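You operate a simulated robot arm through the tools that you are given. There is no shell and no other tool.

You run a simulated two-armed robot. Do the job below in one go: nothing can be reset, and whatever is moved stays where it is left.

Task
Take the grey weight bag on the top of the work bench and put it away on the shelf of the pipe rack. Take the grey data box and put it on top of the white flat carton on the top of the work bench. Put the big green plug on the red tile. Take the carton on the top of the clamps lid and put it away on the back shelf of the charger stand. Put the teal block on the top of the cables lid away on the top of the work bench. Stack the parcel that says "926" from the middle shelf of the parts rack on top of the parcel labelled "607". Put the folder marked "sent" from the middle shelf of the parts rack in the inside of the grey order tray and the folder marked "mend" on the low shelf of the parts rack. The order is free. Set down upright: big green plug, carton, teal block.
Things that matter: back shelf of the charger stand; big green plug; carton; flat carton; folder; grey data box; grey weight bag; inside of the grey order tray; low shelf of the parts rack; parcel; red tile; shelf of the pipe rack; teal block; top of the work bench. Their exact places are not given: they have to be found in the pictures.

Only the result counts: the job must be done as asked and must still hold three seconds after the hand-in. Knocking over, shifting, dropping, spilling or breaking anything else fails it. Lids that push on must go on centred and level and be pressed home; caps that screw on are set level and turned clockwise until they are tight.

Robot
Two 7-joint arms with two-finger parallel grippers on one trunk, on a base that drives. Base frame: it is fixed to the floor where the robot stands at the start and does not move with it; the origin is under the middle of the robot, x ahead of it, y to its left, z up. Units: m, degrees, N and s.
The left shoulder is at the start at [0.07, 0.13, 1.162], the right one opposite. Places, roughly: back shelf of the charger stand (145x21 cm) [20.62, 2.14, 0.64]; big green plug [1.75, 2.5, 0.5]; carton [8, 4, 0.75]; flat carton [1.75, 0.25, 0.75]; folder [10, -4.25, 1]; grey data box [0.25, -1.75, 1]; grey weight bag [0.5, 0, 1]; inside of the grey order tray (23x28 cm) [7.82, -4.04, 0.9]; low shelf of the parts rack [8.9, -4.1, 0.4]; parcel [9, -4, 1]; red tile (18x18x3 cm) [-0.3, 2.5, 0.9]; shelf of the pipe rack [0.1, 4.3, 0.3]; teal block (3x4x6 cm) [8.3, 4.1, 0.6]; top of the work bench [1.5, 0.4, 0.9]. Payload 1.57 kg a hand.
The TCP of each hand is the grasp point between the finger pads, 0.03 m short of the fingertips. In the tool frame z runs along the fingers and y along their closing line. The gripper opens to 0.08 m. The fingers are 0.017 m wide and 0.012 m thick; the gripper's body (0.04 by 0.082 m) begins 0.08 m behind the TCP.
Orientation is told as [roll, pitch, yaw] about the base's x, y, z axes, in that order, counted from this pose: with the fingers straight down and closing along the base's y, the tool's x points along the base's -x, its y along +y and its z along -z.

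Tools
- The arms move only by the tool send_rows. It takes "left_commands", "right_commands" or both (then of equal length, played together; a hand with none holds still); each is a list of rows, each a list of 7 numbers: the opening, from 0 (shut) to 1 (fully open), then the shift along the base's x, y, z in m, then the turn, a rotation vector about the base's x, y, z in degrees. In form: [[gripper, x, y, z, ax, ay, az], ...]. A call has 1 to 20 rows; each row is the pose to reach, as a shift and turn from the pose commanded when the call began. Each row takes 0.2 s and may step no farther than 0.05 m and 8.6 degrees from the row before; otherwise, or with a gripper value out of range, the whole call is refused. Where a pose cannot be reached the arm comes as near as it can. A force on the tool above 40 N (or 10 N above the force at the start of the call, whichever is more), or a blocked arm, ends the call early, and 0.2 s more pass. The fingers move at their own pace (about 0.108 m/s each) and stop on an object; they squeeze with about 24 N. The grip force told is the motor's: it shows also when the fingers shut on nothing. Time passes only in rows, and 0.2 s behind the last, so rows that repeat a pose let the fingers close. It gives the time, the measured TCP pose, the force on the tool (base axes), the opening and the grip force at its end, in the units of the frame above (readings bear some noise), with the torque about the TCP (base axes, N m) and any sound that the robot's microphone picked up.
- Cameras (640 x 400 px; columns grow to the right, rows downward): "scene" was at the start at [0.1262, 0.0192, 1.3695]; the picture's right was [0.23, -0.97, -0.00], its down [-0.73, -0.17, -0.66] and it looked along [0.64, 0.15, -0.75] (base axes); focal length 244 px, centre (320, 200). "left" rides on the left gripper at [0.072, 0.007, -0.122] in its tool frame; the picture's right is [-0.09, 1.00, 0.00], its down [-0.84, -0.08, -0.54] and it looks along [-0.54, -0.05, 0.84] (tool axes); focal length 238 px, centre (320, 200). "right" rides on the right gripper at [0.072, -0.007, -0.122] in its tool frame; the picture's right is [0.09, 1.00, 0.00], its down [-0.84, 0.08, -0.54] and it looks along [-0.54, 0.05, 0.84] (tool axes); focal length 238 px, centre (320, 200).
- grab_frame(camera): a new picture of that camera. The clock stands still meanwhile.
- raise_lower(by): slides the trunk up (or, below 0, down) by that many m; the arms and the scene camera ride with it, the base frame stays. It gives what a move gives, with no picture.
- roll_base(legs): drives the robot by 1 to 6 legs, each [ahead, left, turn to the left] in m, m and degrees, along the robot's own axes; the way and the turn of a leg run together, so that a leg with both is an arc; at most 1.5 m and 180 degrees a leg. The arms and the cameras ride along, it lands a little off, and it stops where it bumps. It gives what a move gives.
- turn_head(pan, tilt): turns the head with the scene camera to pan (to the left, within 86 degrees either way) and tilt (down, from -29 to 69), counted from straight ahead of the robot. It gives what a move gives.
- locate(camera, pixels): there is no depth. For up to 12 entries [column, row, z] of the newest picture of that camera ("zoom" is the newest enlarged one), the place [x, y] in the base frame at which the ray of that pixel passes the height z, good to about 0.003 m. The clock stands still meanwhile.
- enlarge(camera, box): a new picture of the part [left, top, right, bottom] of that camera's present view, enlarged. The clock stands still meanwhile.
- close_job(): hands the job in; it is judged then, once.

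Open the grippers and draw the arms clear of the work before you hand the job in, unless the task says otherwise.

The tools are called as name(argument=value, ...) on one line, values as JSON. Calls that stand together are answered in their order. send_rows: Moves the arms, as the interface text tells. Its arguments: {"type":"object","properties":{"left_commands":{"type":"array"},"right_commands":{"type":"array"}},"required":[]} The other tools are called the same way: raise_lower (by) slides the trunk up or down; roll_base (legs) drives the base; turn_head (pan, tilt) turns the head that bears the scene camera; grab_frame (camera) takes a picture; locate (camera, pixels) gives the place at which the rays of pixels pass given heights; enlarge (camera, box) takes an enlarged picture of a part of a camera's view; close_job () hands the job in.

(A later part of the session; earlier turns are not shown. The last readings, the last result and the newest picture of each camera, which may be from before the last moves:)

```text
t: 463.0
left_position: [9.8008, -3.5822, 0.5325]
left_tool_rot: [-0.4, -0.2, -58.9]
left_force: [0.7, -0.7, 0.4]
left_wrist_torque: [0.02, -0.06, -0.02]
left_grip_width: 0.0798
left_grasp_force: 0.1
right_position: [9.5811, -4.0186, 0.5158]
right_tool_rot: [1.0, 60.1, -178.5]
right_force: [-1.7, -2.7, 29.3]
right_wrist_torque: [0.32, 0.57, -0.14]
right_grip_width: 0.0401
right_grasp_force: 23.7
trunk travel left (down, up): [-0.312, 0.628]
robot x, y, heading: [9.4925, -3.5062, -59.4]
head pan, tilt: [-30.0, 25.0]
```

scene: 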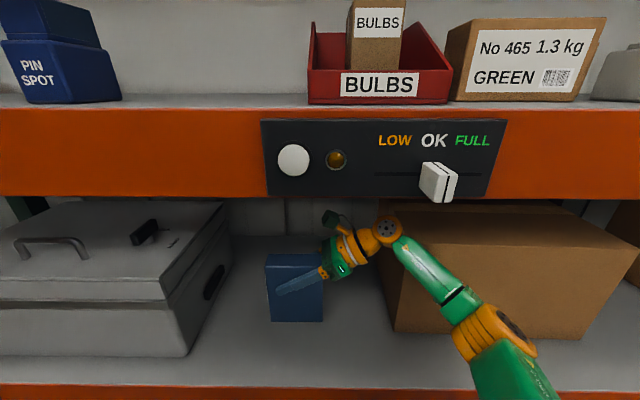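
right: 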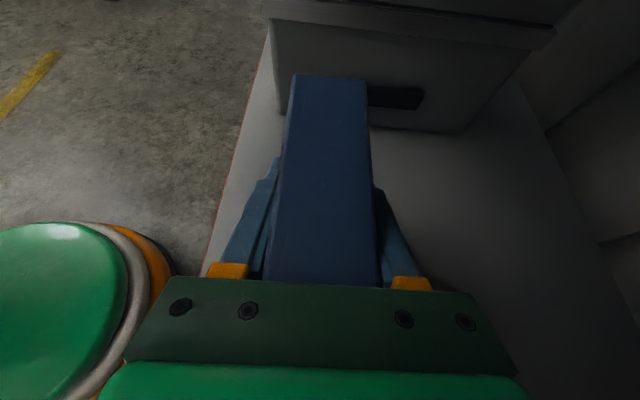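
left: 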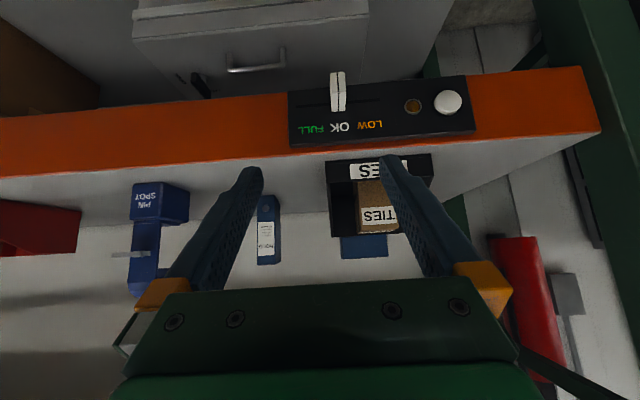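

The folder stands on the low shelf (+29 N after pressing). I relieve the force, then open slowly.

send_rows(right_commands=[[0, 0, 0, 0.004, 0, 0, 0], [0, 0, 0, 0.006, 0, 0, 0]])

send_rows(right_commands=[[0.5, 0, 0, 0, 0, 0, 0], [0.65, 0, 0, 0, 0, 0, 0], [0.8, 0, 0, 0, 0, 0, 0], [1, 0, 0, 0, 0, 0, 0], [1, 0, 0, 0, 0, 0, 0]])

grab_frame(camera="right")

grab_frame(camera="scene")

```text
t: 463.6
left_position: [9.801, -3.5849, 0.5309]
left_tool_rot: [-0.4, 0.2, -58.8]
left_force: [0.5, 0.4, -0.2]
left_wrist_torque: [0.02, 0.01, 0.03]
left_grip_width: 0.0803
left_grasp_force: 0.1
right_position: [9.5818, -4.0184, 0.5163]
right_tool_rot: [0.2, 59.8, -179.1]
right_force: [-1.5, 2.2, 2.8]
right_wrist_torque: [0.07, -0.17, 0.06]
right_grip_width: 0.0399
right_grasp_force: 23.9
trunk travel left (down, up): [-0.312, 0.628]
robot x, y, heading: [9.4902, -3.5093, -59.5]
head pan, tilt: [-30.0, 25.0]
```

```text
t: 464.8
left_position: [9.8032, -3.5853, 0.5313]
left_tool_rot: [-0.3, 0.0, -58.7]
left_force: [0.1, 0.1, 0.6]
left_wrist_torque: [0.01, -0.03, 0.01]
left_grip_width: 0.0801
left_grasp_force: 0.0
right_position: [9.583, -4.0205, 0.5172]
right_tool_rot: [0.2, 59.9, -179.0]
right_force: [-0.7, -0.4, 0.2]
right_wrist_torque: [-0.01, 0.0, -0.02]
right_grip_width: 0.0799
right_grasp_force: 0.1
trunk travel left (down, up): [-0.312, 0.628]
robot x, y, heading: [9.4933, -3.509, -59.3]
head pan, tilt: [-30.0, 25.0]
```

```text
taken
```

right: 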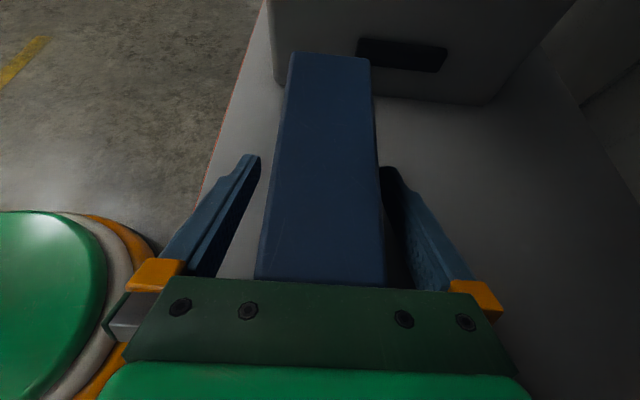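

```text
taken
```

scene: 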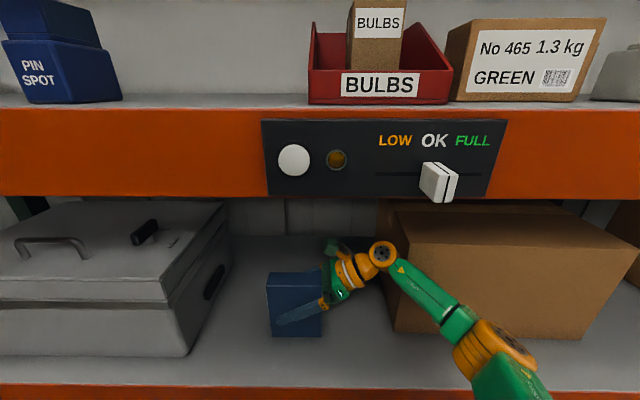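

The folder stands on the low shelf. The fingers straddle it front/back, so I first lift the hand 6 cm (fingertips above its top), the same height I came in at, then retreat.

send_rows(right_commands=[[1, 0, 0, 0.02, 0, 0, 0], [1, 0, 0, 0.04, 0, 0, 0], [1, 0, 0, 0.06, 0, 0, 0], [1, 0, 0, 0.06, 0, 0, 0]])

grab_frame(camera="right")

grab_frame(camera="scene")

```text
t: 465.8
left_position: [9.8022, -3.585, 0.5313]
left_tool_rot: [-0.3, 0.1, -58.7]
left_force: [-0.2, -0.7, -0.6]
left_wrist_torque: [0.02, -0.02, 0.02]
left_grip_width: 0.08
left_grasp_force: 0.0
right_position: [9.5816, -4.0217, 0.578]
right_tool_rot: [0.2, 59.9, -179.1]
right_force: [0.6, -0.6, -0.3]
right_wrist_torque: [0.0, -0.02, -0.03]
right_grip_width: 0.0799
right_grasp_force: 0.1
trunk travel left (down, up): [-0.312, 0.628]
robot x, y, heading: [9.4931, -3.5095, -59.5]
head pan, tilt: [-30.0, 25.0]
```

```text
taken
```

right: 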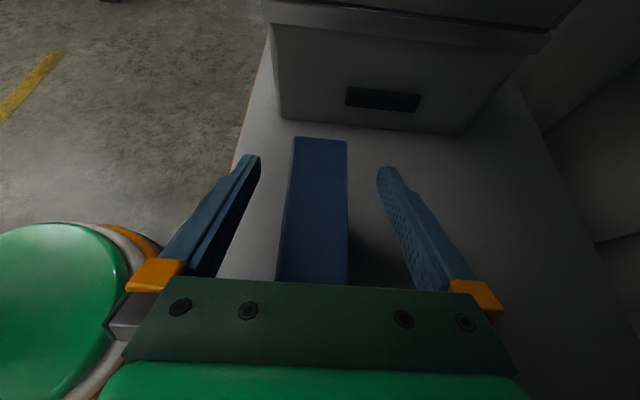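

```text
taken
```

scene: 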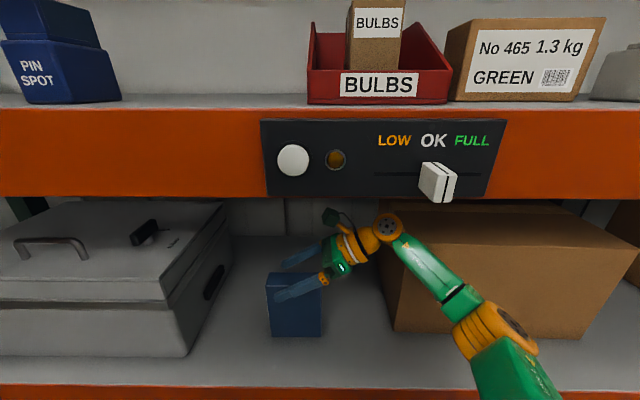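

I zoom in to see whether the fingertips are above the folder's top edge.

enlarge(camera="scene", box=[240, 200, 420, 350])

```text
2.67 times, centred on (330, 275) of scene
```

zoom: 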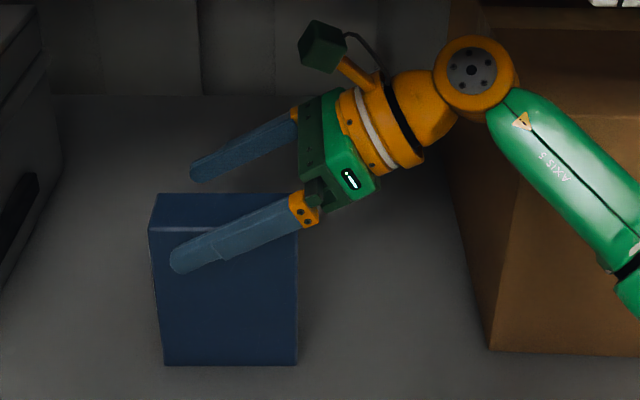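

The fingertips are only level with the folder top, but the camera box top is well under the beam (z≈0.67 vs 0.737). I raise 2.5 cm more, then retreat along +y.

send_rows(right_commands=[[1, 0, 0, 0.012, 0, 0, 0], [1, 0, 0, 0.025, 0, 0, 0], [1, 0, 0, 0.025, 0, 0, 0]])

enlarge(camera="scene", box=[240, 180, 420, 350])

```text
t: 466.6
left_position: [9.8025, -3.5843, 0.5303]
left_tool_rot: [-0.2, 0.1, -58.6]
left_force: [0.9, -0.1, -0.3]
left_wrist_torque: [-0.04, 0.01, 0.0]
left_grip_width: 0.0801
left_grasp_force: 0.0
right_position: [9.5812, -4.0209, 0.6014]
right_tool_rot: [0.2, 59.8, -179.2]
right_force: [0.0, -0.7, -0.1]
right_wrist_torque: [0.02, -0.01, 0.0]
right_grip_width: 0.0802
right_grasp_force: 0.0
trunk travel left (down, up): [-0.312, 0.628]
robot x, y, heading: [9.4927, -3.5075, -59.4]
head pan, tilt: [-30.0, 25.0]
```

```text
2.35 times, centred on (330, 265) of scene
```

zoom: 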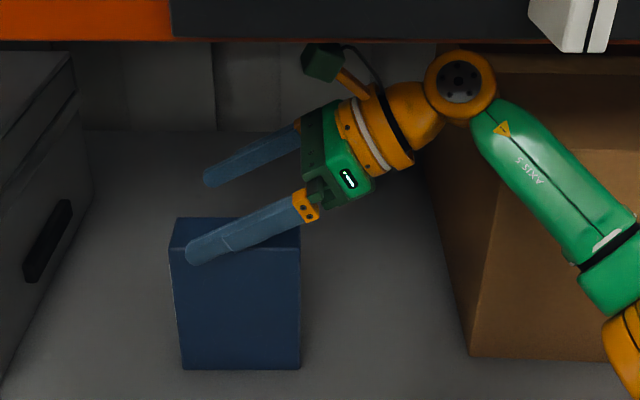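

Clear now: box and ball tops ≈0.69 vs beam 0.735. I retreat along +y by 0.3 m.

roll_base(legs=[[-0.086, 0.051, 0], [-0.172, 0.102, 0]])

grab_frame(camera="scene")

```text
t: 469.0
left_position: [9.8028, -3.2856, 0.5306]
left_tool_rot: [-0.3, 0.0, -58.7]
left_force: [-0.5, 0.7, 0.1]
left_wrist_torque: [0.0, 0.01, -0.02]
left_grip_width: 0.0802
left_grasp_force: 0.1
right_position: [9.581, -3.7207, 0.602]
right_tool_rot: [0.3, 59.9, -179.2]
right_force: [0.7, 0.4, -0.2]
right_wrist_torque: [-0.01, 0.01, -0.01]
right_grip_width: 0.0802
right_grasp_force: 0.0
trunk travel left (down, up): [-0.312, 0.628]
robot x, y, heading: [9.4945, -3.2096, -59.4]
head pan, tilt: [-30.0, 25.0]
```

```text
taken
```

scene: 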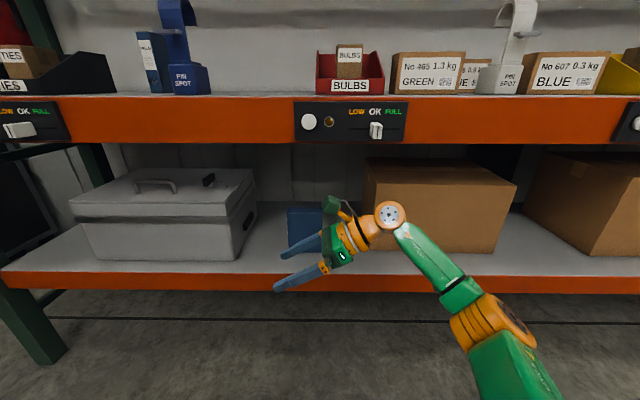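

MEND stands on the low shelf. Next, parcel 926: same tilted right-hand grasp. I raise the trunk 0.456 m and slide the base to x≈9.03, y≈-3.30.

raise_lower(by=0.4)

raise_lower(by=0.06)

roll_base(legs=[[-0.161, -0.449, 0]])

turn_head(pan=-25, tilt=30)

grab_frame(camera="scene")

```text
t: 472.8
left_position: [9.8004, -3.2843, 0.931]
left_tool_rot: [-0.3, 0.1, -58.7]
left_force: [0.2, -0.5, 0.9]
left_wrist_torque: [0.02, -0.02, 0.07]
left_grip_width: 0.08
left_grasp_force: 0.0
right_position: [9.582, -3.721, 1.0019]
right_tool_rot: [0.2, 59.8, -179.1]
right_force: [0.7, 0.0, 0.5]
right_wrist_torque: [-0.01, 0.01, -0.01]
right_grip_width: 0.08
right_grasp_force: 0.0
trunk travel left (down, up): [-0.712, 0.228]
robot x, y, heading: [9.491, -3.2087, -59.2]
head pan, tilt: [-30.0, 25.0]
```

```text
t: 473.8
left_position: [9.8014, -3.2856, 0.9909]
left_tool_rot: [-0.3, 0.1, -58.7]
left_force: [0.3, 0.1, 0.2]
left_wrist_torque: [0.01, -0.02, 0.0]
left_grip_width: 0.0801
left_grasp_force: 0.1
right_position: [9.5819, -3.7214, 1.062]
right_tool_rot: [0.2, 60.0, -179.1]
right_force: [0.3, -0.1, 0.9]
right_wrist_torque: [0.0, 0.01, -0.01]
right_grip_width: 0.0801
right_grasp_force: 0.1
trunk travel left (down, up): [-0.772, 0.168]
robot x, y, heading: [9.4906, -3.2096, -59.4]
head pan, tilt: [-30.0, 25.0]
```

```text
t: 476.6
left_position: [9.3321, -3.3777, 0.991]
left_tool_rot: [-0.4, 0.0, -58.9]
left_force: [0.7, 0.6, -0.1]
left_wrist_torque: [0.0, 0.0, -0.02]
left_grip_width: 0.0801
left_grasp_force: 0.1
right_position: [9.1105, -3.8131, 1.0617]
right_tool_rot: [0.3, 59.9, -179.2]
right_force: [0.0, -0.3, -0.3]
right_wrist_torque: [0.0, 0.02, 0.01]
right_grip_width: 0.0801
right_grasp_force: 0.0
trunk travel left (down, up): [-0.772, 0.168]
robot x, y, heading: [9.0243, -3.3003, -59.4]
head pan, tilt: [-30.0, 25.0]
```

```text
t: 477.3
left_position: [9.3312, -3.3777, 0.9902]
left_tool_rot: [-0.4, 0.1, -59.0]
left_force: [-0.5, -0.2, -1.0]
left_wrist_torque: [0.0, 0.02, 0.0]
left_grip_width: 0.0803
left_grasp_force: 0.0
right_position: [9.1099, -3.813, 1.0617]
right_tool_rot: [0.2, 59.9, -179.3]
right_force: [-0.3, 0.4, 0.3]
right_wrist_torque: [-0.01, -0.01, -0.02]
right_grip_width: 0.0802
right_grasp_force: 0.0
trunk travel left (down, up): [-0.772, 0.168]
robot x, y, heading: [9.0234, -3.304, -59.5]
head pan, tilt: [-25.0, 30.0]
```

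```text
taken
```

scene: 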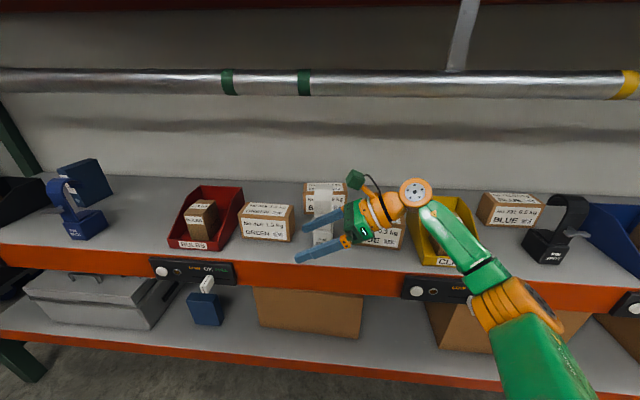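

The lamp (top ≈1.04) stands in front of 926, so I'll enter over 607 with the hand shifted right, then move left behind the lamp. I enlarge for precise positions first.

send_rows(right_commands=[[1, -0.04, 0, 0, 0, 0, 0], [1, -0.08, 0, 0, 0, 0, 0], [1, -0.105, 0, 0.0, 0, 0, 0]])

enlarge(camera="scene", box=[230, 160, 430, 280])

```text
t: 478.1
left_position: [9.3309, -3.3775, 0.9931]
left_tool_rot: [-0.3, 0.1, -58.9]
left_force: [-0.1, -1.1, -0.2]
left_wrist_torque: [-0.03, 0.0, 0.01]
left_grip_width: 0.0802
left_grasp_force: 0.1
right_position: [9.0041, -3.8129, 1.0629]
right_tool_rot: [0.3, 59.9, -179.1]
right_force: [0.2, 0.0, 0.0]
right_wrist_torque: [-0.03, 0.01, -0.01]
right_grip_width: 0.0799
right_grasp_force: 0.1
trunk travel left (down, up): [-0.772, 0.168]
robot x, y, heading: [9.0256, -3.3031, -59.4]
head pan, tilt: [-25.0, 30.0]
```

```text
3.20 times, centred on (330, 220) of scene
```

zoom: 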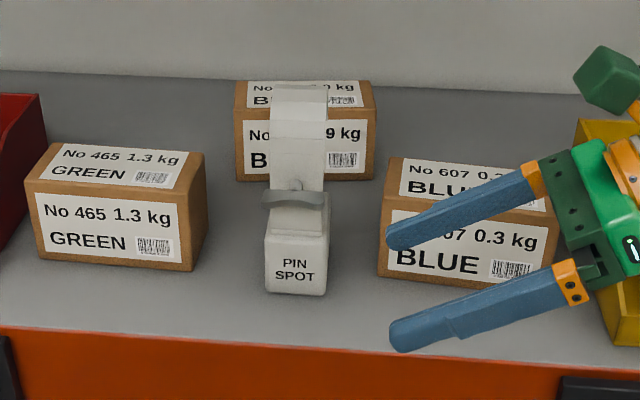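

locate(camera="zoom", pixels=[[241, 180, 0.882], [374, 181, 0.882], [236, 122, 0.97], [375, 120, 0.97], [238, 82, 0.97], [372, 82, 0.97], [380, 277, 0.882], [548, 290, 0.882], [389, 211, 0.97], [400, 158, 0.97], [266, 292, 0.882], [326, 295, 0.882]])

```text
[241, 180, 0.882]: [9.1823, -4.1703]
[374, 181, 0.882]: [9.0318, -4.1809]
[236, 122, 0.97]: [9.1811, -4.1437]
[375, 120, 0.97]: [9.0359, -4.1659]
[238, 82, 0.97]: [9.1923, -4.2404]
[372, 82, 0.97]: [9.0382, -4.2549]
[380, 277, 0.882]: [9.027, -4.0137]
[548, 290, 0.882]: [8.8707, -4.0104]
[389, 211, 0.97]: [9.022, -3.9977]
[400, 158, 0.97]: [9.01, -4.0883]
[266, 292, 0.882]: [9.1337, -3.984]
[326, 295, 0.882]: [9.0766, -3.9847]
```

I refine 926's top height/depth with more heights.

locate(camera="zoom", pixels=[[305, 121, 0.94], [305, 121, 0.95], [305, 121, 0.96], [305, 82, 0.94], [305, 82, 0.95], [305, 82, 0.96], [305, 180, 0.882], [470, 284, 0.882], [470, 222, 0.95], [470, 222, 0.96], [460, 160, 0.95], [460, 160, 0.96]])

```text
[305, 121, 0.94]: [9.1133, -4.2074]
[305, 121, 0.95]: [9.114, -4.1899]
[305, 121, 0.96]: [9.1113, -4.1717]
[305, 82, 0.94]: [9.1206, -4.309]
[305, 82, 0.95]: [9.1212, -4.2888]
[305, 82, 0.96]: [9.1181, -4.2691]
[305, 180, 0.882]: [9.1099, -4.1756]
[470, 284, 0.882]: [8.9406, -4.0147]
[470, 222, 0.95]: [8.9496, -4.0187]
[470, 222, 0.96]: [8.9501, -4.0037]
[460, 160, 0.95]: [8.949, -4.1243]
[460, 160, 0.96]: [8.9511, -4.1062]
```

The depth/height estimate is sensitive, so I check with the right wrist camera from a very different angle.

grab_frame(camera="right")

turn_head(pan=-25, tilt=20)

grab_frame(camera="scene")

```text
taken
```

right: 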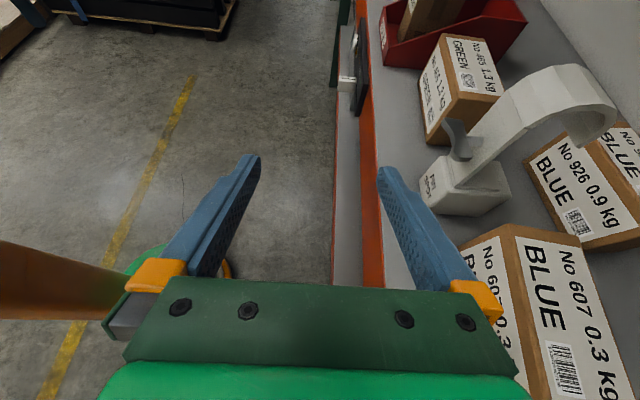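

```text
t: 478.8
left_position: [9.3322, -3.3787, 0.9914]
left_tool_rot: [-0.4, 0.1, -58.9]
left_force: [0.8, 0.4, -0.3]
left_wrist_torque: [-0.02, -0.02, -0.05]
left_grip_width: 0.0801
left_grasp_force: 0.0
right_position: [9.0058, -3.8125, 1.0623]
right_tool_rot: [0.2, 59.9, -179.2]
right_force: [-0.4, 0.0, -0.8]
right_wrist_torque: [0.03, -0.01, 0.0]
right_grip_width: 0.0802
right_grasp_force: 0.0
trunk travel left (down, up): [-0.772, 0.168]
robot x, y, heading: [9.0225, -3.2992, -59.3]
head pan, tilt: [-25.0, 20.0]
```

```text
taken
```

scene: 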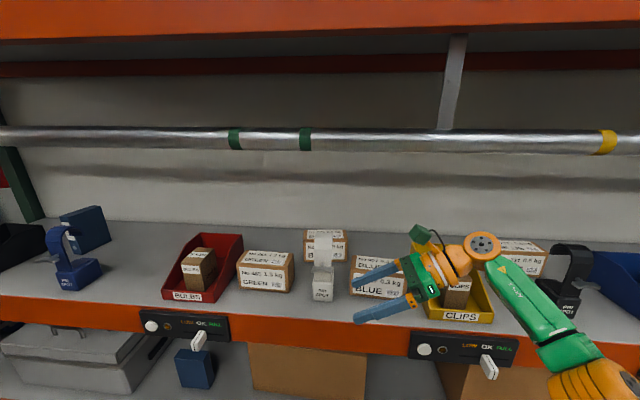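

I measure parcel 465 (same size) in the right camera: top-face corners (441,34), (489,38), (502,98), (459,91), front-bottom corner (428,143).

enlarge(camera="right", box=[400, 10, 640, 260])

locate(camera="zoom", pixels=[[320, 200, 0.95]])

```text
1.60 times, centred on (520, 135) of right
```

zoom: 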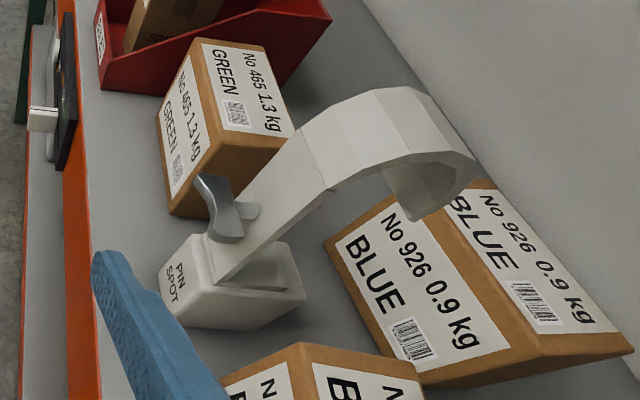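

```text
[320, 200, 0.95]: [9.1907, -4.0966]
```

I locate parcel corners in this zoom: 465 top (190,48), (262,40), (297,133), (218,140), its front bottom (157,118), (172,213); 926 front bottom (325,240), (425,388) and front top (395,200), (510,352).

locate(camera="zoom", pixels=[[157, 118, 0.882], [172, 213, 0.882], [190, 48, 0.955], [218, 145, 0.955], [262, 40, 0.955], [297, 133, 0.955], [325, 240, 0.882], [425, 388, 0.882], [395, 200, 0.955], [510, 352, 0.955], [490, 185, 0.955], [633, 350, 0.955]])

locate(camera="zoom", pixels=[[190, 48, 0.97], [218, 145, 0.97], [262, 40, 0.97], [297, 133, 0.97], [395, 200, 0.97], [510, 352, 0.97], [490, 185, 0.97], [633, 350, 0.97], [425, 88, 1.04], [475, 165, 1.0], [300, 290, 0.94]])

```text
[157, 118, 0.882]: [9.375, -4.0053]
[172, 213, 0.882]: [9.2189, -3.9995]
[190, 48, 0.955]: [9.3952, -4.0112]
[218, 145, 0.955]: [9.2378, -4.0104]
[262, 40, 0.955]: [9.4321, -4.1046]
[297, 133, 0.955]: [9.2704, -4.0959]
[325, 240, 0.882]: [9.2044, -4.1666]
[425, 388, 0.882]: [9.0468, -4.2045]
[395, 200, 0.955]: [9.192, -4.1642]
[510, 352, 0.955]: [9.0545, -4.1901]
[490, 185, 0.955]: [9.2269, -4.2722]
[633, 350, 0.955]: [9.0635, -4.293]
```

```text
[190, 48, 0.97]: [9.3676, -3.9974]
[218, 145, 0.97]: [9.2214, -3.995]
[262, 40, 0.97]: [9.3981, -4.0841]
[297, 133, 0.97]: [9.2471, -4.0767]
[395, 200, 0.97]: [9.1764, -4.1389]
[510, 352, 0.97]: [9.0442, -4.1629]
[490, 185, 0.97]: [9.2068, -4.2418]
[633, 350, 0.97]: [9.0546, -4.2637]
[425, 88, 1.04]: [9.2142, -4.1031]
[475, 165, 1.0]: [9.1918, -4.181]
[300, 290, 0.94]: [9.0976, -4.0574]
```

Parcel depth decides whether one hand can grasp it. I zoom strongly on 465 and 607 in the scene view to measure their top faces precisely.

turn_head(pan=-25, tilt=40)

enlarge(camera="scene", box=[230, 120, 300, 200])

enlarge(camera="scene", box=[290, 100, 400, 190])

```text
t: 479.7
left_position: [9.3308, -3.3783, 0.9906]
left_tool_rot: [-0.3, 0.0, -58.9]
left_force: [0.0, 0.2, -0.8]
left_wrist_torque: [-0.01, -0.01, 0.02]
left_grip_width: 0.0799
left_grasp_force: 0.1
right_position: [9.0052, -3.8122, 1.0625]
right_tool_rot: [0.2, 59.9, -179.3]
right_force: [0.5, -0.3, 0.2]
right_wrist_torque: [-0.03, 0.01, -0.03]
right_grip_width: 0.08
right_grasp_force: 0.1
trunk travel left (down, up): [-0.772, 0.168]
robot x, y, heading: [9.0211, -3.3005, -59.3]
head pan, tilt: [-25.0, 40.0]
```

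```text
5.00 times, centred on (265, 160) of scene
```

zoom: 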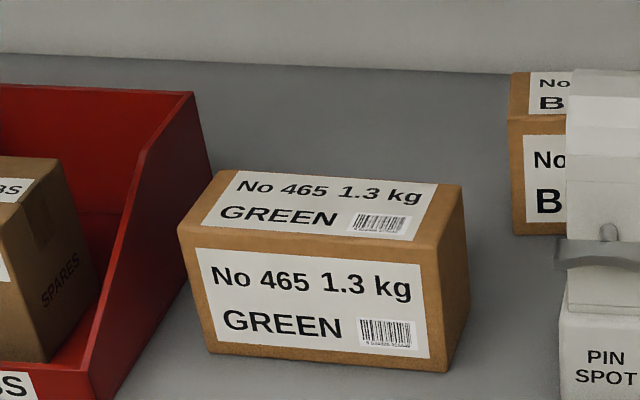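

```text
4.44 times, centred on (345, 145) of scene
```

zoom: 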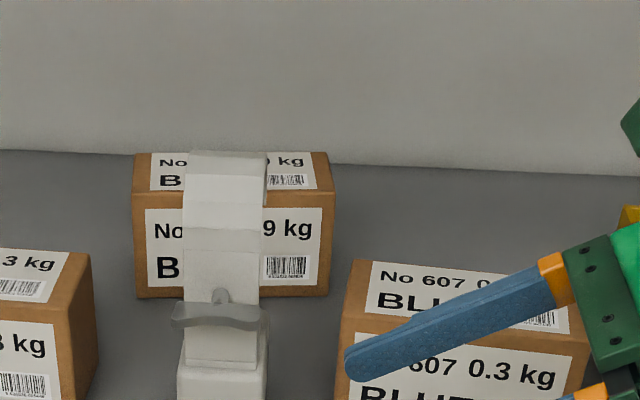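

The bottom-back-right corner of 465 is visible, so I can measure depth at the known shelf height.

enlarge(camera="scene", box=[230, 120, 300, 200])

locate(camera="zoom", pixels=[[210, 355, 0.882], [445, 373, 0.882], [470, 300, 0.882], [178, 228, 0.955], [440, 248, 0.955], [463, 186, 0.955], [216, 171, 0.955], [178, 228, 0.965], [440, 248, 0.965], [463, 186, 0.965], [216, 171, 0.965]])

```text
5.00 times, centred on (265, 160) of scene
```

zoom: 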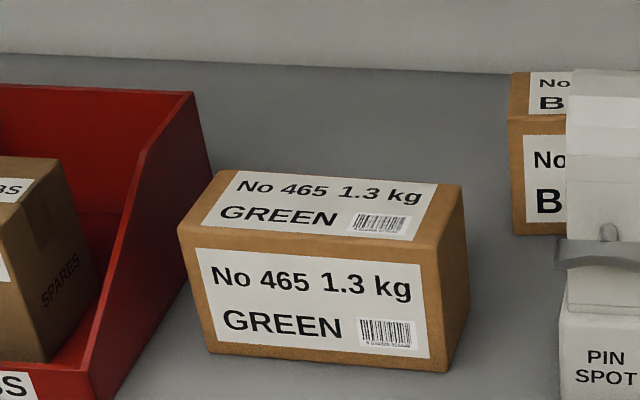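

```text
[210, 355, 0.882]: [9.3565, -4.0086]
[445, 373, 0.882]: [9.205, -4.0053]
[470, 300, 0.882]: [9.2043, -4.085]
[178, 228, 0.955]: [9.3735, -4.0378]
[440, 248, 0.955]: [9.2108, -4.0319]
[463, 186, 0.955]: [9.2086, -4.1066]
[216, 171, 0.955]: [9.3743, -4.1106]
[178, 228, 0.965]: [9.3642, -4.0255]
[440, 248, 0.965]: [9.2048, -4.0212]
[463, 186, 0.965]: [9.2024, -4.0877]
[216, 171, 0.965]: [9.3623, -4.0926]
```

The depth is somewhere between 0.06 and 0.08, so it may just fit. I move in over 607 (hand stays above, z 1.06) and compare its top width with the finger gap directly in the wrist camera.

roll_base(legs=[[0.202, -0.12, 0]])

grab_frame(camera="right")

grab_frame(camera="scene")

```text
t: 481.4
left_position: [9.3321, -3.6101, 0.9926]
left_tool_rot: [-0.4, 0.1, -58.5]
left_force: [0.6, -0.5, -0.2]
left_wrist_torque: [0.0, 0.01, -0.02]
left_grip_width: 0.0802
left_grasp_force: 0.1
right_position: [9.006, -4.0453, 1.0622]
right_tool_rot: [0.5, 59.9, -178.7]
right_force: [-0.5, 0.0, -0.7]
right_wrist_torque: [0.0, -0.02, 0.01]
right_grip_width: 0.0802
right_grasp_force: 0.1
trunk travel left (down, up): [-0.772, 0.168]
robot x, y, heading: [9.0236, -3.5328, -59.3]
head pan, tilt: [-25.0, 40.0]
```

```text
taken
```

right: 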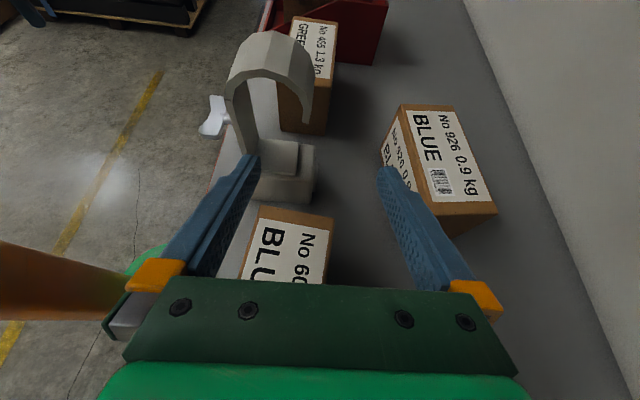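

```text
taken
```

scene: 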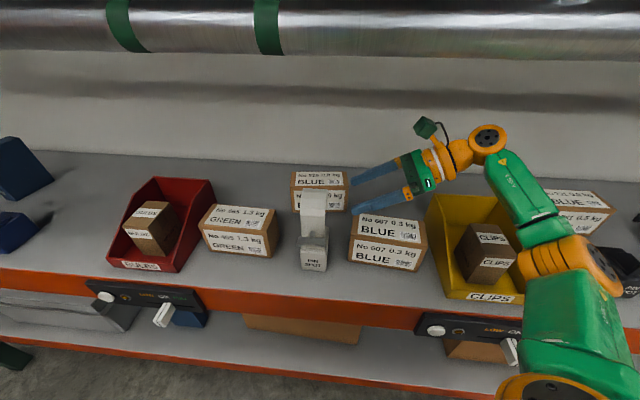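

607's top spans ≈75 px at the near end, i.e. ≈0.0725–0.077 m deep, so it may just fit the 0.08 opening. I enlarge 926 for its exact pose.

enlarge(camera="right", box=[370, 90, 510, 250])

locate(camera="zoom", pixels=[[320, 200, 0.96]])

```text
2.50 times, centred on (440, 170) of right
```

zoom: 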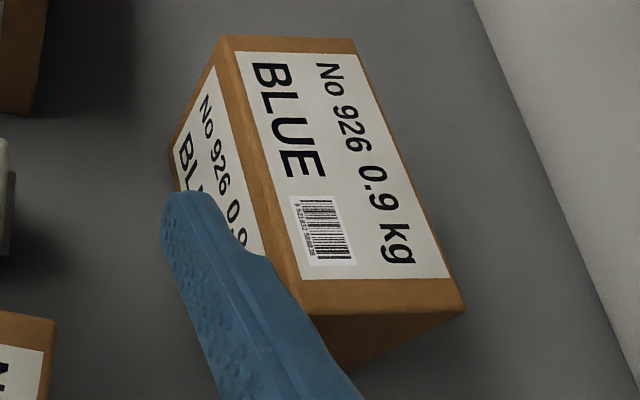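

```text
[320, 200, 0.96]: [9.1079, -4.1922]
```

locate(camera="zoom", pixels=[[223, 38, 0.96], [355, 42, 0.96], [465, 308, 0.96], [303, 312, 0.96], [223, 38, 0.975], [355, 42, 0.975], [465, 308, 0.975], [303, 312, 0.975], [170, 150, 0.882], [365, 372, 0.882]])

```text
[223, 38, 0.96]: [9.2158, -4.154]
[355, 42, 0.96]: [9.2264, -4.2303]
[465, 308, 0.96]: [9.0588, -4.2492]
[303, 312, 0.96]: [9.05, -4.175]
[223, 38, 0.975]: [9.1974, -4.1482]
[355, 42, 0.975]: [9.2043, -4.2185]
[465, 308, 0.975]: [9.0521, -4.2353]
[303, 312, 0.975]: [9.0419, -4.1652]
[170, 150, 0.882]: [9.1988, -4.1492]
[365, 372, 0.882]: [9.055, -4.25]
```

The parcel is ≈0.152×0.07×0.095 with its top ≈0.977, centre ≈(9.122,-4.19), yaw ≈+5°. I advance the base 0.155 m along -y with the hand at this height, behind the lamp's level.

roll_base(legs=[[0.1335, -0.079, 0]])

grab_frame(camera="right")

```text
t: 482.8
left_position: [9.3323, -3.7637, 0.9911]
left_tool_rot: [-0.3, 0.0, -58.6]
left_force: [0.9, -0.6, -0.6]
left_wrist_torque: [0.0, -0.01, 0.01]
left_grip_width: 0.0797
left_grasp_force: 0.1
right_position: [9.009, -4.1995, 1.0633]
right_tool_rot: [0.5, 59.9, -178.7]
right_force: [-0.5, 0.0, 0.3]
right_wrist_torque: [-0.01, 0.03, 0.0]
right_grip_width: 0.0801
right_grasp_force: 0.1
trunk travel left (down, up): [-0.772, 0.168]
robot x, y, heading: [9.0204, -3.6959, -59.1]
head pan, tilt: [-25.0, 40.0]
```

```text
taken
```

right: 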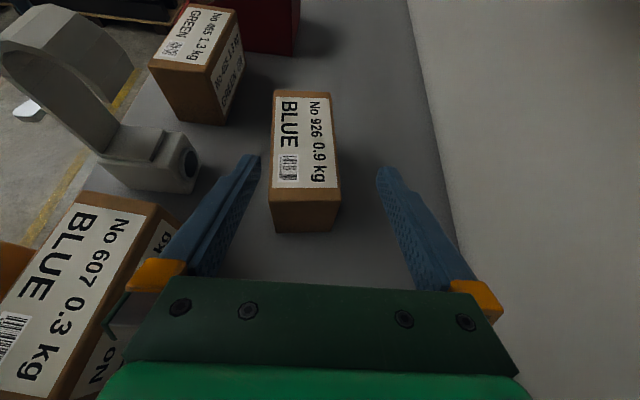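

926 is nicely in view ahead of the fingers. I locate its top corners and end-face.

enlarge(camera="right", box=[240, 70, 380, 250])

locate(camera="right", pixels=[[274, 90, 0.977], [333, 93, 0.977], [340, 187, 0.977], [272, 193, 0.977], [274, 90, 0.965], [333, 93, 0.965], [340, 187, 0.965], [272, 193, 0.965], [273, 232, 0.882], [336, 232, 0.882]])

```text
2.22 times, centred on (310, 160) of right
```

zoom: 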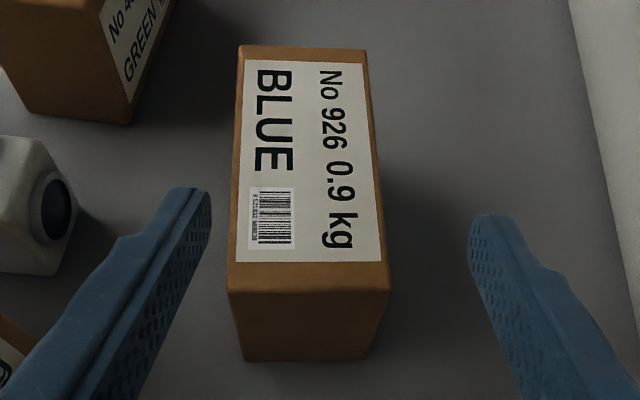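

```text
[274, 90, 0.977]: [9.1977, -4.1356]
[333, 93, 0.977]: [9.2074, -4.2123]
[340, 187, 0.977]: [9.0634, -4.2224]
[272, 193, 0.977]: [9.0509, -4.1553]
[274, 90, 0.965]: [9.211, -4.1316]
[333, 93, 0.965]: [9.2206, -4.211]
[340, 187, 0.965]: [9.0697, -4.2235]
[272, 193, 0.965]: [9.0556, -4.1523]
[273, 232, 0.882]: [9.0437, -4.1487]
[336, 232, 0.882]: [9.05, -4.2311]
```

Analysis: parcel depth ≈0.075 (tight but feasible), centre (9.125,-4.178), yaw ≈5.4° relative to the hand. I turn the hand +5.4° and move over the parcel's centre, still above it.

send_rows(right_commands=[[1, 0.0, 0.01, 0, 0, 0, 2.7], [1, 0.03, 0.0215, 0, 0, 0, 5.4], [1, 0.07, 0.0215, 0, 0, 0, 5.4], [1, 0.1, 0.0215, 0, 0, 0, 5.4], [1, 0.1, 0.0215, 0, 0, 0, 5.4]])

grab_frame(camera="right")

enlarge(camera="right", box=[230, 90, 410, 290])

```text
t: 484.0
left_position: [9.3317, -3.7653, 0.9909]
left_tool_rot: [-0.3, 0.1, -58.5]
left_force: [0.1, 1.0, -2.3]
left_wrist_torque: [-0.02, -0.04, 0.01]
left_grip_width: 0.0799
left_grasp_force: 0.1
right_position: [9.1069, -4.1794, 1.0632]
right_tool_rot: [0.3, 60.0, -173.5]
right_force: [0.3, 0.6, -0.2]
right_wrist_torque: [0.0, -0.02, -0.03]
right_grip_width: 0.0803
right_grasp_force: 0.1
trunk travel left (down, up): [-0.772, 0.168]
robot x, y, heading: [9.0236, -3.6912, -59.2]
head pan, tilt: [-25.0, 40.0]
```

```text
taken
```

right: 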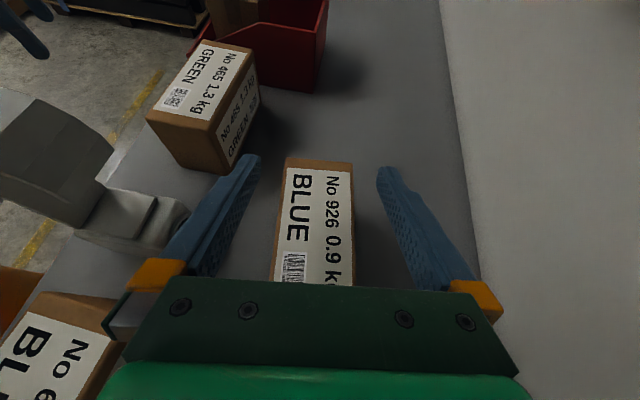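

```text
2.00 times, centred on (320, 190) of right
```

zoom: 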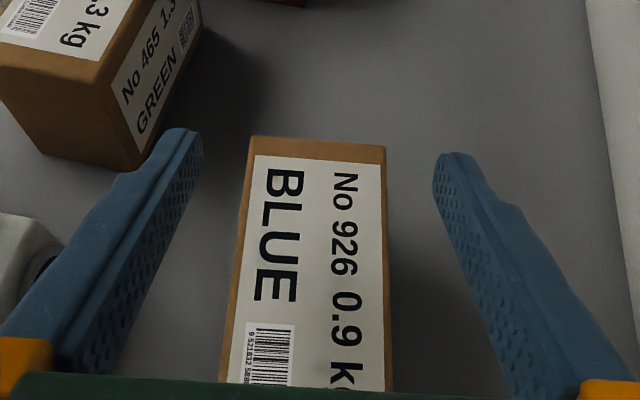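

Yaw is aligned and centring is within 1.5 mm. I shift 1.5 mm deeper and 1 cm left, descend to z≈1.0 (fingertips just above the top) and check again.

send_rows(right_commands=[[1, 0.01, -0.0015, -0.02, 0, 0, 0.2], [1, 0.01, -0.0015, -0.045, 0, 0, 0.2], [1, 0.01, -0.0015, -0.058, 0, 0, 0.2], [1, 0.01, -0.0015, -0.058, 0, 0, 0.2]])

enlarge(camera="right", box=[230, 90, 410, 290])

```text
t: 485.0
left_position: [9.3326, -3.7655, 0.9907]
left_tool_rot: [-0.3, 0.1, -58.5]
left_force: [0.0, 0.1, 0.0]
left_wrist_torque: [-0.02, -0.03, 0.06]
left_grip_width: 0.0801
left_grasp_force: 0.1
right_position: [9.1186, -4.1802, 1.0042]
right_tool_rot: [0.3, 60.0, -173.3]
right_force: [-0.4, -0.2, 0.5]
right_wrist_torque: [0.03, 0.02, 0.01]
right_grip_width: 0.08
right_grasp_force: 0.1
trunk travel left (down, up): [-0.772, 0.168]
robot x, y, heading: [9.0241, -3.6893, -59.0]
head pan, tilt: [-25.0, 40.0]
```

```text
2.00 times, centred on (320, 190) of right
```

zoom: 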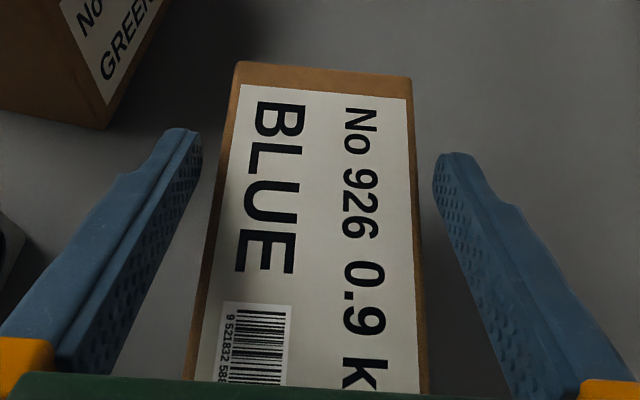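

Centred and aligned (parcel ≈0.074 wide). I descend in 1 cm steps to z≈0.955.

send_rows(right_commands=[[1, 0, 0, -0.01, 0, 0, 0], [1, 0, 0, -0.02, 0, 0, 0], [1, 0, 0, -0.03, 0, 0, 0], [1, 0, 0, -0.03, 0, 0, 0]])

enlarge(camera="right", box=[230, 90, 410, 290])

```text
t: 486.0
left_position: [9.3329, -3.7657, 0.9906]
left_tool_rot: [-0.3, 0.1, -58.5]
left_force: [-0.3, -0.4, 0.3]
left_wrist_torque: [-0.02, 0.01, 0.02]
left_grip_width: 0.08
left_grasp_force: 0.1
right_position: [9.1187, -4.181, 0.9741]
right_tool_rot: [0.2, 60.0, -173.3]
right_force: [-0.1, -0.2, 0.0]
right_wrist_torque: [0.01, 0.01, 0.0]
right_grip_width: 0.0802
right_grasp_force: 0.1
trunk travel left (down, up): [-0.772, 0.168]
robot x, y, heading: [9.0245, -3.6895, -59.1]
head pan, tilt: [-25.0, 40.0]
```

```text
2.00 times, centred on (320, 190) of right
```

zoom: 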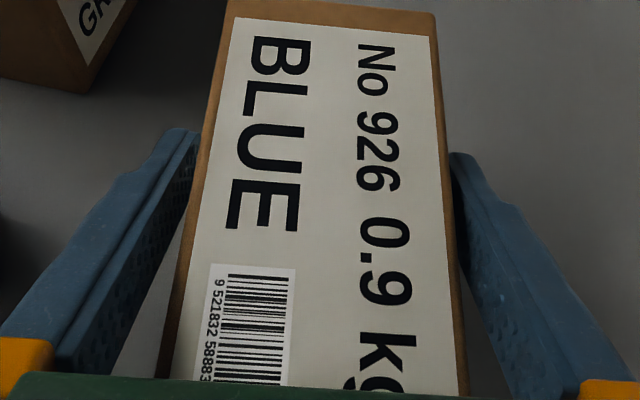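

Fingers straddle the parcel with no contact. I go 1.6 cm lower and then close.

send_rows(right_commands=[[1, 0, 0, -0.008, 0, 0, 0], [1, 0, 0, -0.016, 0, 0, 0], [1, 0, 0, -0.016, 0, 0, 0]])

send_rows(right_commands=[[0.8, 0, 0, 0, 0, 0, 0], [0.5, 0, 0, 0, 0, 0, 0], [0, 0, 0, 0, 0, 0, 0], [0, 0, 0, 0, 0, 0, 0]])

```text
t: 486.8
left_position: [9.3313, -3.7628, 0.9914]
left_tool_rot: [-0.3, 0.1, -58.5]
left_force: [0.1, -0.7, 0.3]
left_wrist_torque: [0.0, 0.01, -0.01]
left_grip_width: 0.0799
left_grasp_force: 0.0
right_position: [9.1171, -4.1785, 0.9603]
right_tool_rot: [0.5, 60.0, -173.1]
right_force: [-8.5, 3.1, 11.2]
right_wrist_torque: [-0.55, 0.54, -0.46]
right_grip_width: 0.0801
right_grasp_force: 0.1
trunk travel left (down, up): [-0.772, 0.168]
robot x, y, heading: [9.0231, -3.6897, -59.3]
head pan, tilt: [-25.0, 40.0]
```

```text
t: 487.8
left_position: [9.3321, -3.7661, 0.9913]
left_tool_rot: [-0.3, 0.0, -58.4]
left_force: [0.4, -0.3, 0.3]
left_wrist_torque: [-0.03, -0.01, -0.01]
left_grip_width: 0.0797
left_grasp_force: 0.1
right_position: [9.1173, -4.1802, 0.9582]
right_tool_rot: [0.4, 60.0, -173.2]
right_force: [-1.0, 0.9, 1.3]
right_wrist_torque: [-0.22, -0.72, 0.01]
right_grip_width: 0.07
right_grasp_force: 23.5
trunk travel left (down, up): [-0.772, 0.168]
robot x, y, heading: [9.0205, -3.6892, -59.1]
head pan, tilt: [-25.0, 40.0]
```

Gripped at 70 mm. I lift 3 cm with the arm and check the load and view.

send_rows(right_commands=[[0, 0, 0, 0.01, 0, 0, 0], [0, 0, 0, 0.02, 0, 0, 0], [0, 0, 0, 0.035, 0, 0, 0], [0, 0, 0, 0.035, 0, 0, 0]])

grab_frame(camera="right")

grab_frame(camera="scene")

```text
t: 488.8
left_position: [9.3329, -3.7678, 0.9901]
left_tool_rot: [-0.2, 0.3, -58.4]
left_force: [0.3, 0.2, 0.5]
left_wrist_torque: [-0.01, 0.01, 0.0]
left_grip_width: 0.0799
left_grasp_force: 0.0
right_position: [9.1182, -4.1839, 0.9922]
right_tool_rot: [-0.2, 59.9, -173.6]
right_force: [0.1, 0.6, -8.5]
right_wrist_torque: [0.0, 0.03, 0.01]
right_grip_width: 0.0697
right_grasp_force: 23.7
trunk travel left (down, up): [-0.772, 0.168]
robot x, y, heading: [9.0245, -3.6866, -59.0]
head pan, tilt: [-25.0, 40.0]
```

```text
taken
```

right: 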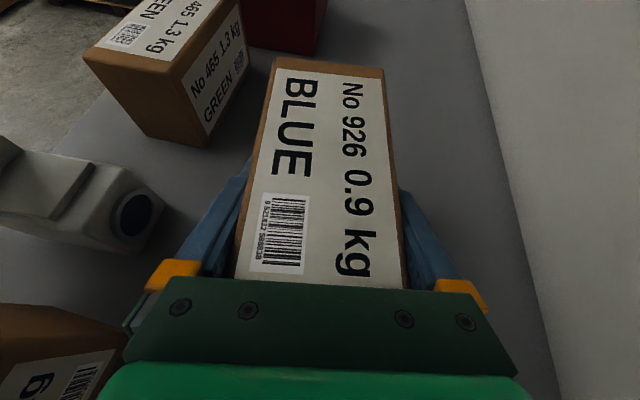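

```text
taken
```

scene: 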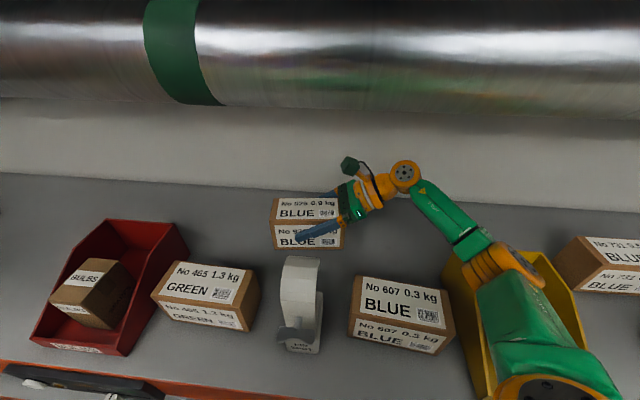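

926 is lifted (8.5 N). I raise it further to TCP z≈1.075 and measure 607's pose from above in the scene view.

send_rows(right_commands=[[0, 0, 0, 0.03, 0, 0, 0], [0, 0, 0, 0.06, 0, 0, 0], [0, 0, 0, 0.083, 0, 0, 0], [0, 0, 0, 0.083, 0, 0, 0]])

enlarge(camera="scene", box=[330, 240, 480, 380])

```text
t: 489.8
left_position: [9.3323, -3.7679, 0.992]
left_tool_rot: [-0.2, 0.3, -58.4]
left_force: [-0.5, -0.7, 0.1]
left_wrist_torque: [0.03, -0.02, 0.01]
left_grip_width: 0.0799
left_grasp_force: 0.1
right_position: [9.1195, -4.1842, 1.0755]
right_tool_rot: [-0.1, 59.9, -173.5]
right_force: [0.1, -0.8, -8.9]
right_wrist_torque: [0.01, -0.03, -0.01]
right_grip_width: 0.0697
right_grasp_force: 23.7
trunk travel left (down, up): [-0.772, 0.168]
robot x, y, heading: [9.0246, -3.6893, -58.9]
head pan, tilt: [-25.0, 40.0]
```

```text
2.86 times, centred on (405, 310) of scene
```

zoom: 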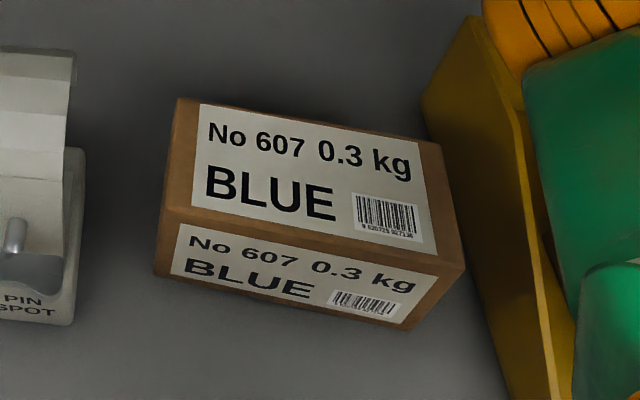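

locate(camera="zoom", pixels=[[177, 98, 0.975], [440, 145, 0.975], [463, 265, 0.975], [163, 208, 0.975], [177, 98, 0.965], [440, 145, 0.965], [463, 265, 0.965], [163, 208, 0.965], [155, 275, 0.882], [410, 330, 0.882]])

```text
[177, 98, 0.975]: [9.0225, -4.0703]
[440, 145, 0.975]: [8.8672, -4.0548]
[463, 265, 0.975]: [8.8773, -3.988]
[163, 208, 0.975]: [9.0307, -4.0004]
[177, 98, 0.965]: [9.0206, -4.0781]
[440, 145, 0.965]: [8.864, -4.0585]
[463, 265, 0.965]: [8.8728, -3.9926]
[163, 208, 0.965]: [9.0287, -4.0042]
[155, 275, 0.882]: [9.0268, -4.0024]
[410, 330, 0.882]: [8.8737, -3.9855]
```

607: top z 0.975, centre (8.949,-4.028), yaw ≈-5°. 926 (bottom ≈1.0) clears it by 2.5 cm. To avoid the lamp I first shift the base 0.178 m to the right (−x), keeping depth.

roll_base(legs=[[-0.0917, -0.1525, 0]])

grab_frame(camera="scene")

grab_frame(camera="right")

```text
t: 491.3
left_position: [9.1585, -3.7669, 0.9901]
left_tool_rot: [-0.4, 0.3, -58.6]
left_force: [0.1, -0.3, 0.1]
left_wrist_torque: [-0.01, 0.02, 0.02]
left_grip_width: 0.0799
left_grasp_force: 0.1
right_position: [8.9453, -4.183, 1.0746]
right_tool_rot: [-0.1, 59.8, -173.6]
right_force: [0.5, 0.2, -9.6]
right_wrist_torque: [-0.03, 0.01, -0.02]
right_grip_width: 0.0702
right_grasp_force: 23.3
trunk travel left (down, up): [-0.772, 0.168]
robot x, y, heading: [8.847, -3.6879, -59.2]
head pan, tilt: [-25.0, 40.0]
```

```text
taken
```

scene: 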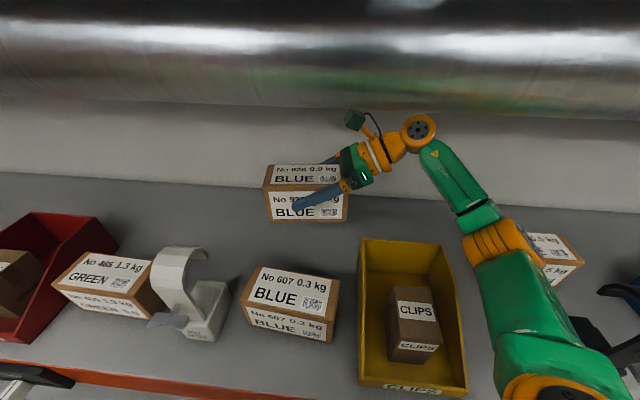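

```text
taken
```

right: 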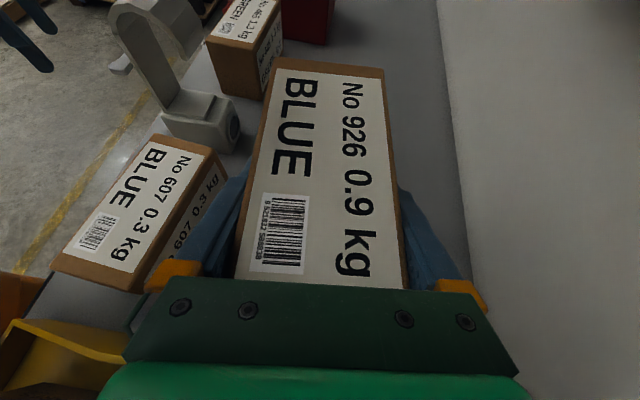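

Right camera sees 607's top corners near (152,136), (213,150), (140,290), (53,262); I locate them to confirm its pose relative to the hand.

enlarge(camera="right", box=[30, 110, 250, 310])

locate(camera="right", pixels=[[152, 136, 0.975], [213, 150, 0.975], [140, 290, 0.975], [53, 262, 0.975]])

enlarge(camera="scene", box=[220, 150, 360, 350])

```text
2.00 times, centred on (140, 210) of right
```

zoom: 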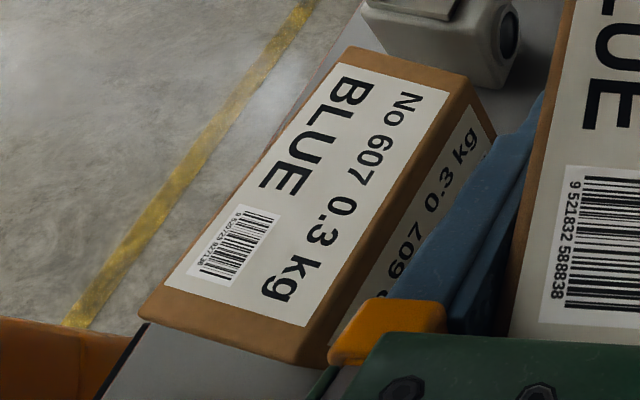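

```text
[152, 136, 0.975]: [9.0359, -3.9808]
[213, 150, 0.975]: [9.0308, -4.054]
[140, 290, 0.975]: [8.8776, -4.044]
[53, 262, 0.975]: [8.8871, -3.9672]
```

```text
2.00 times, centred on (290, 250) of scene
```

zoom: 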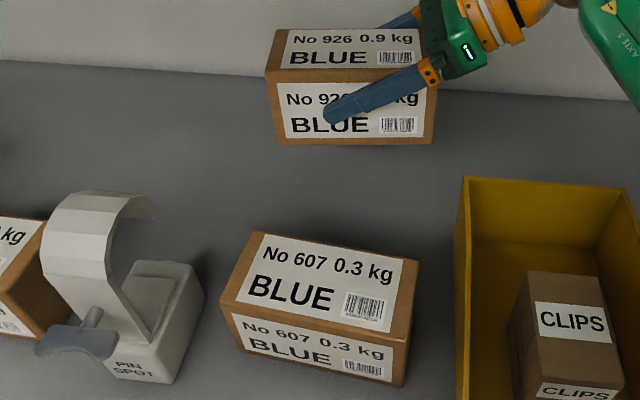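

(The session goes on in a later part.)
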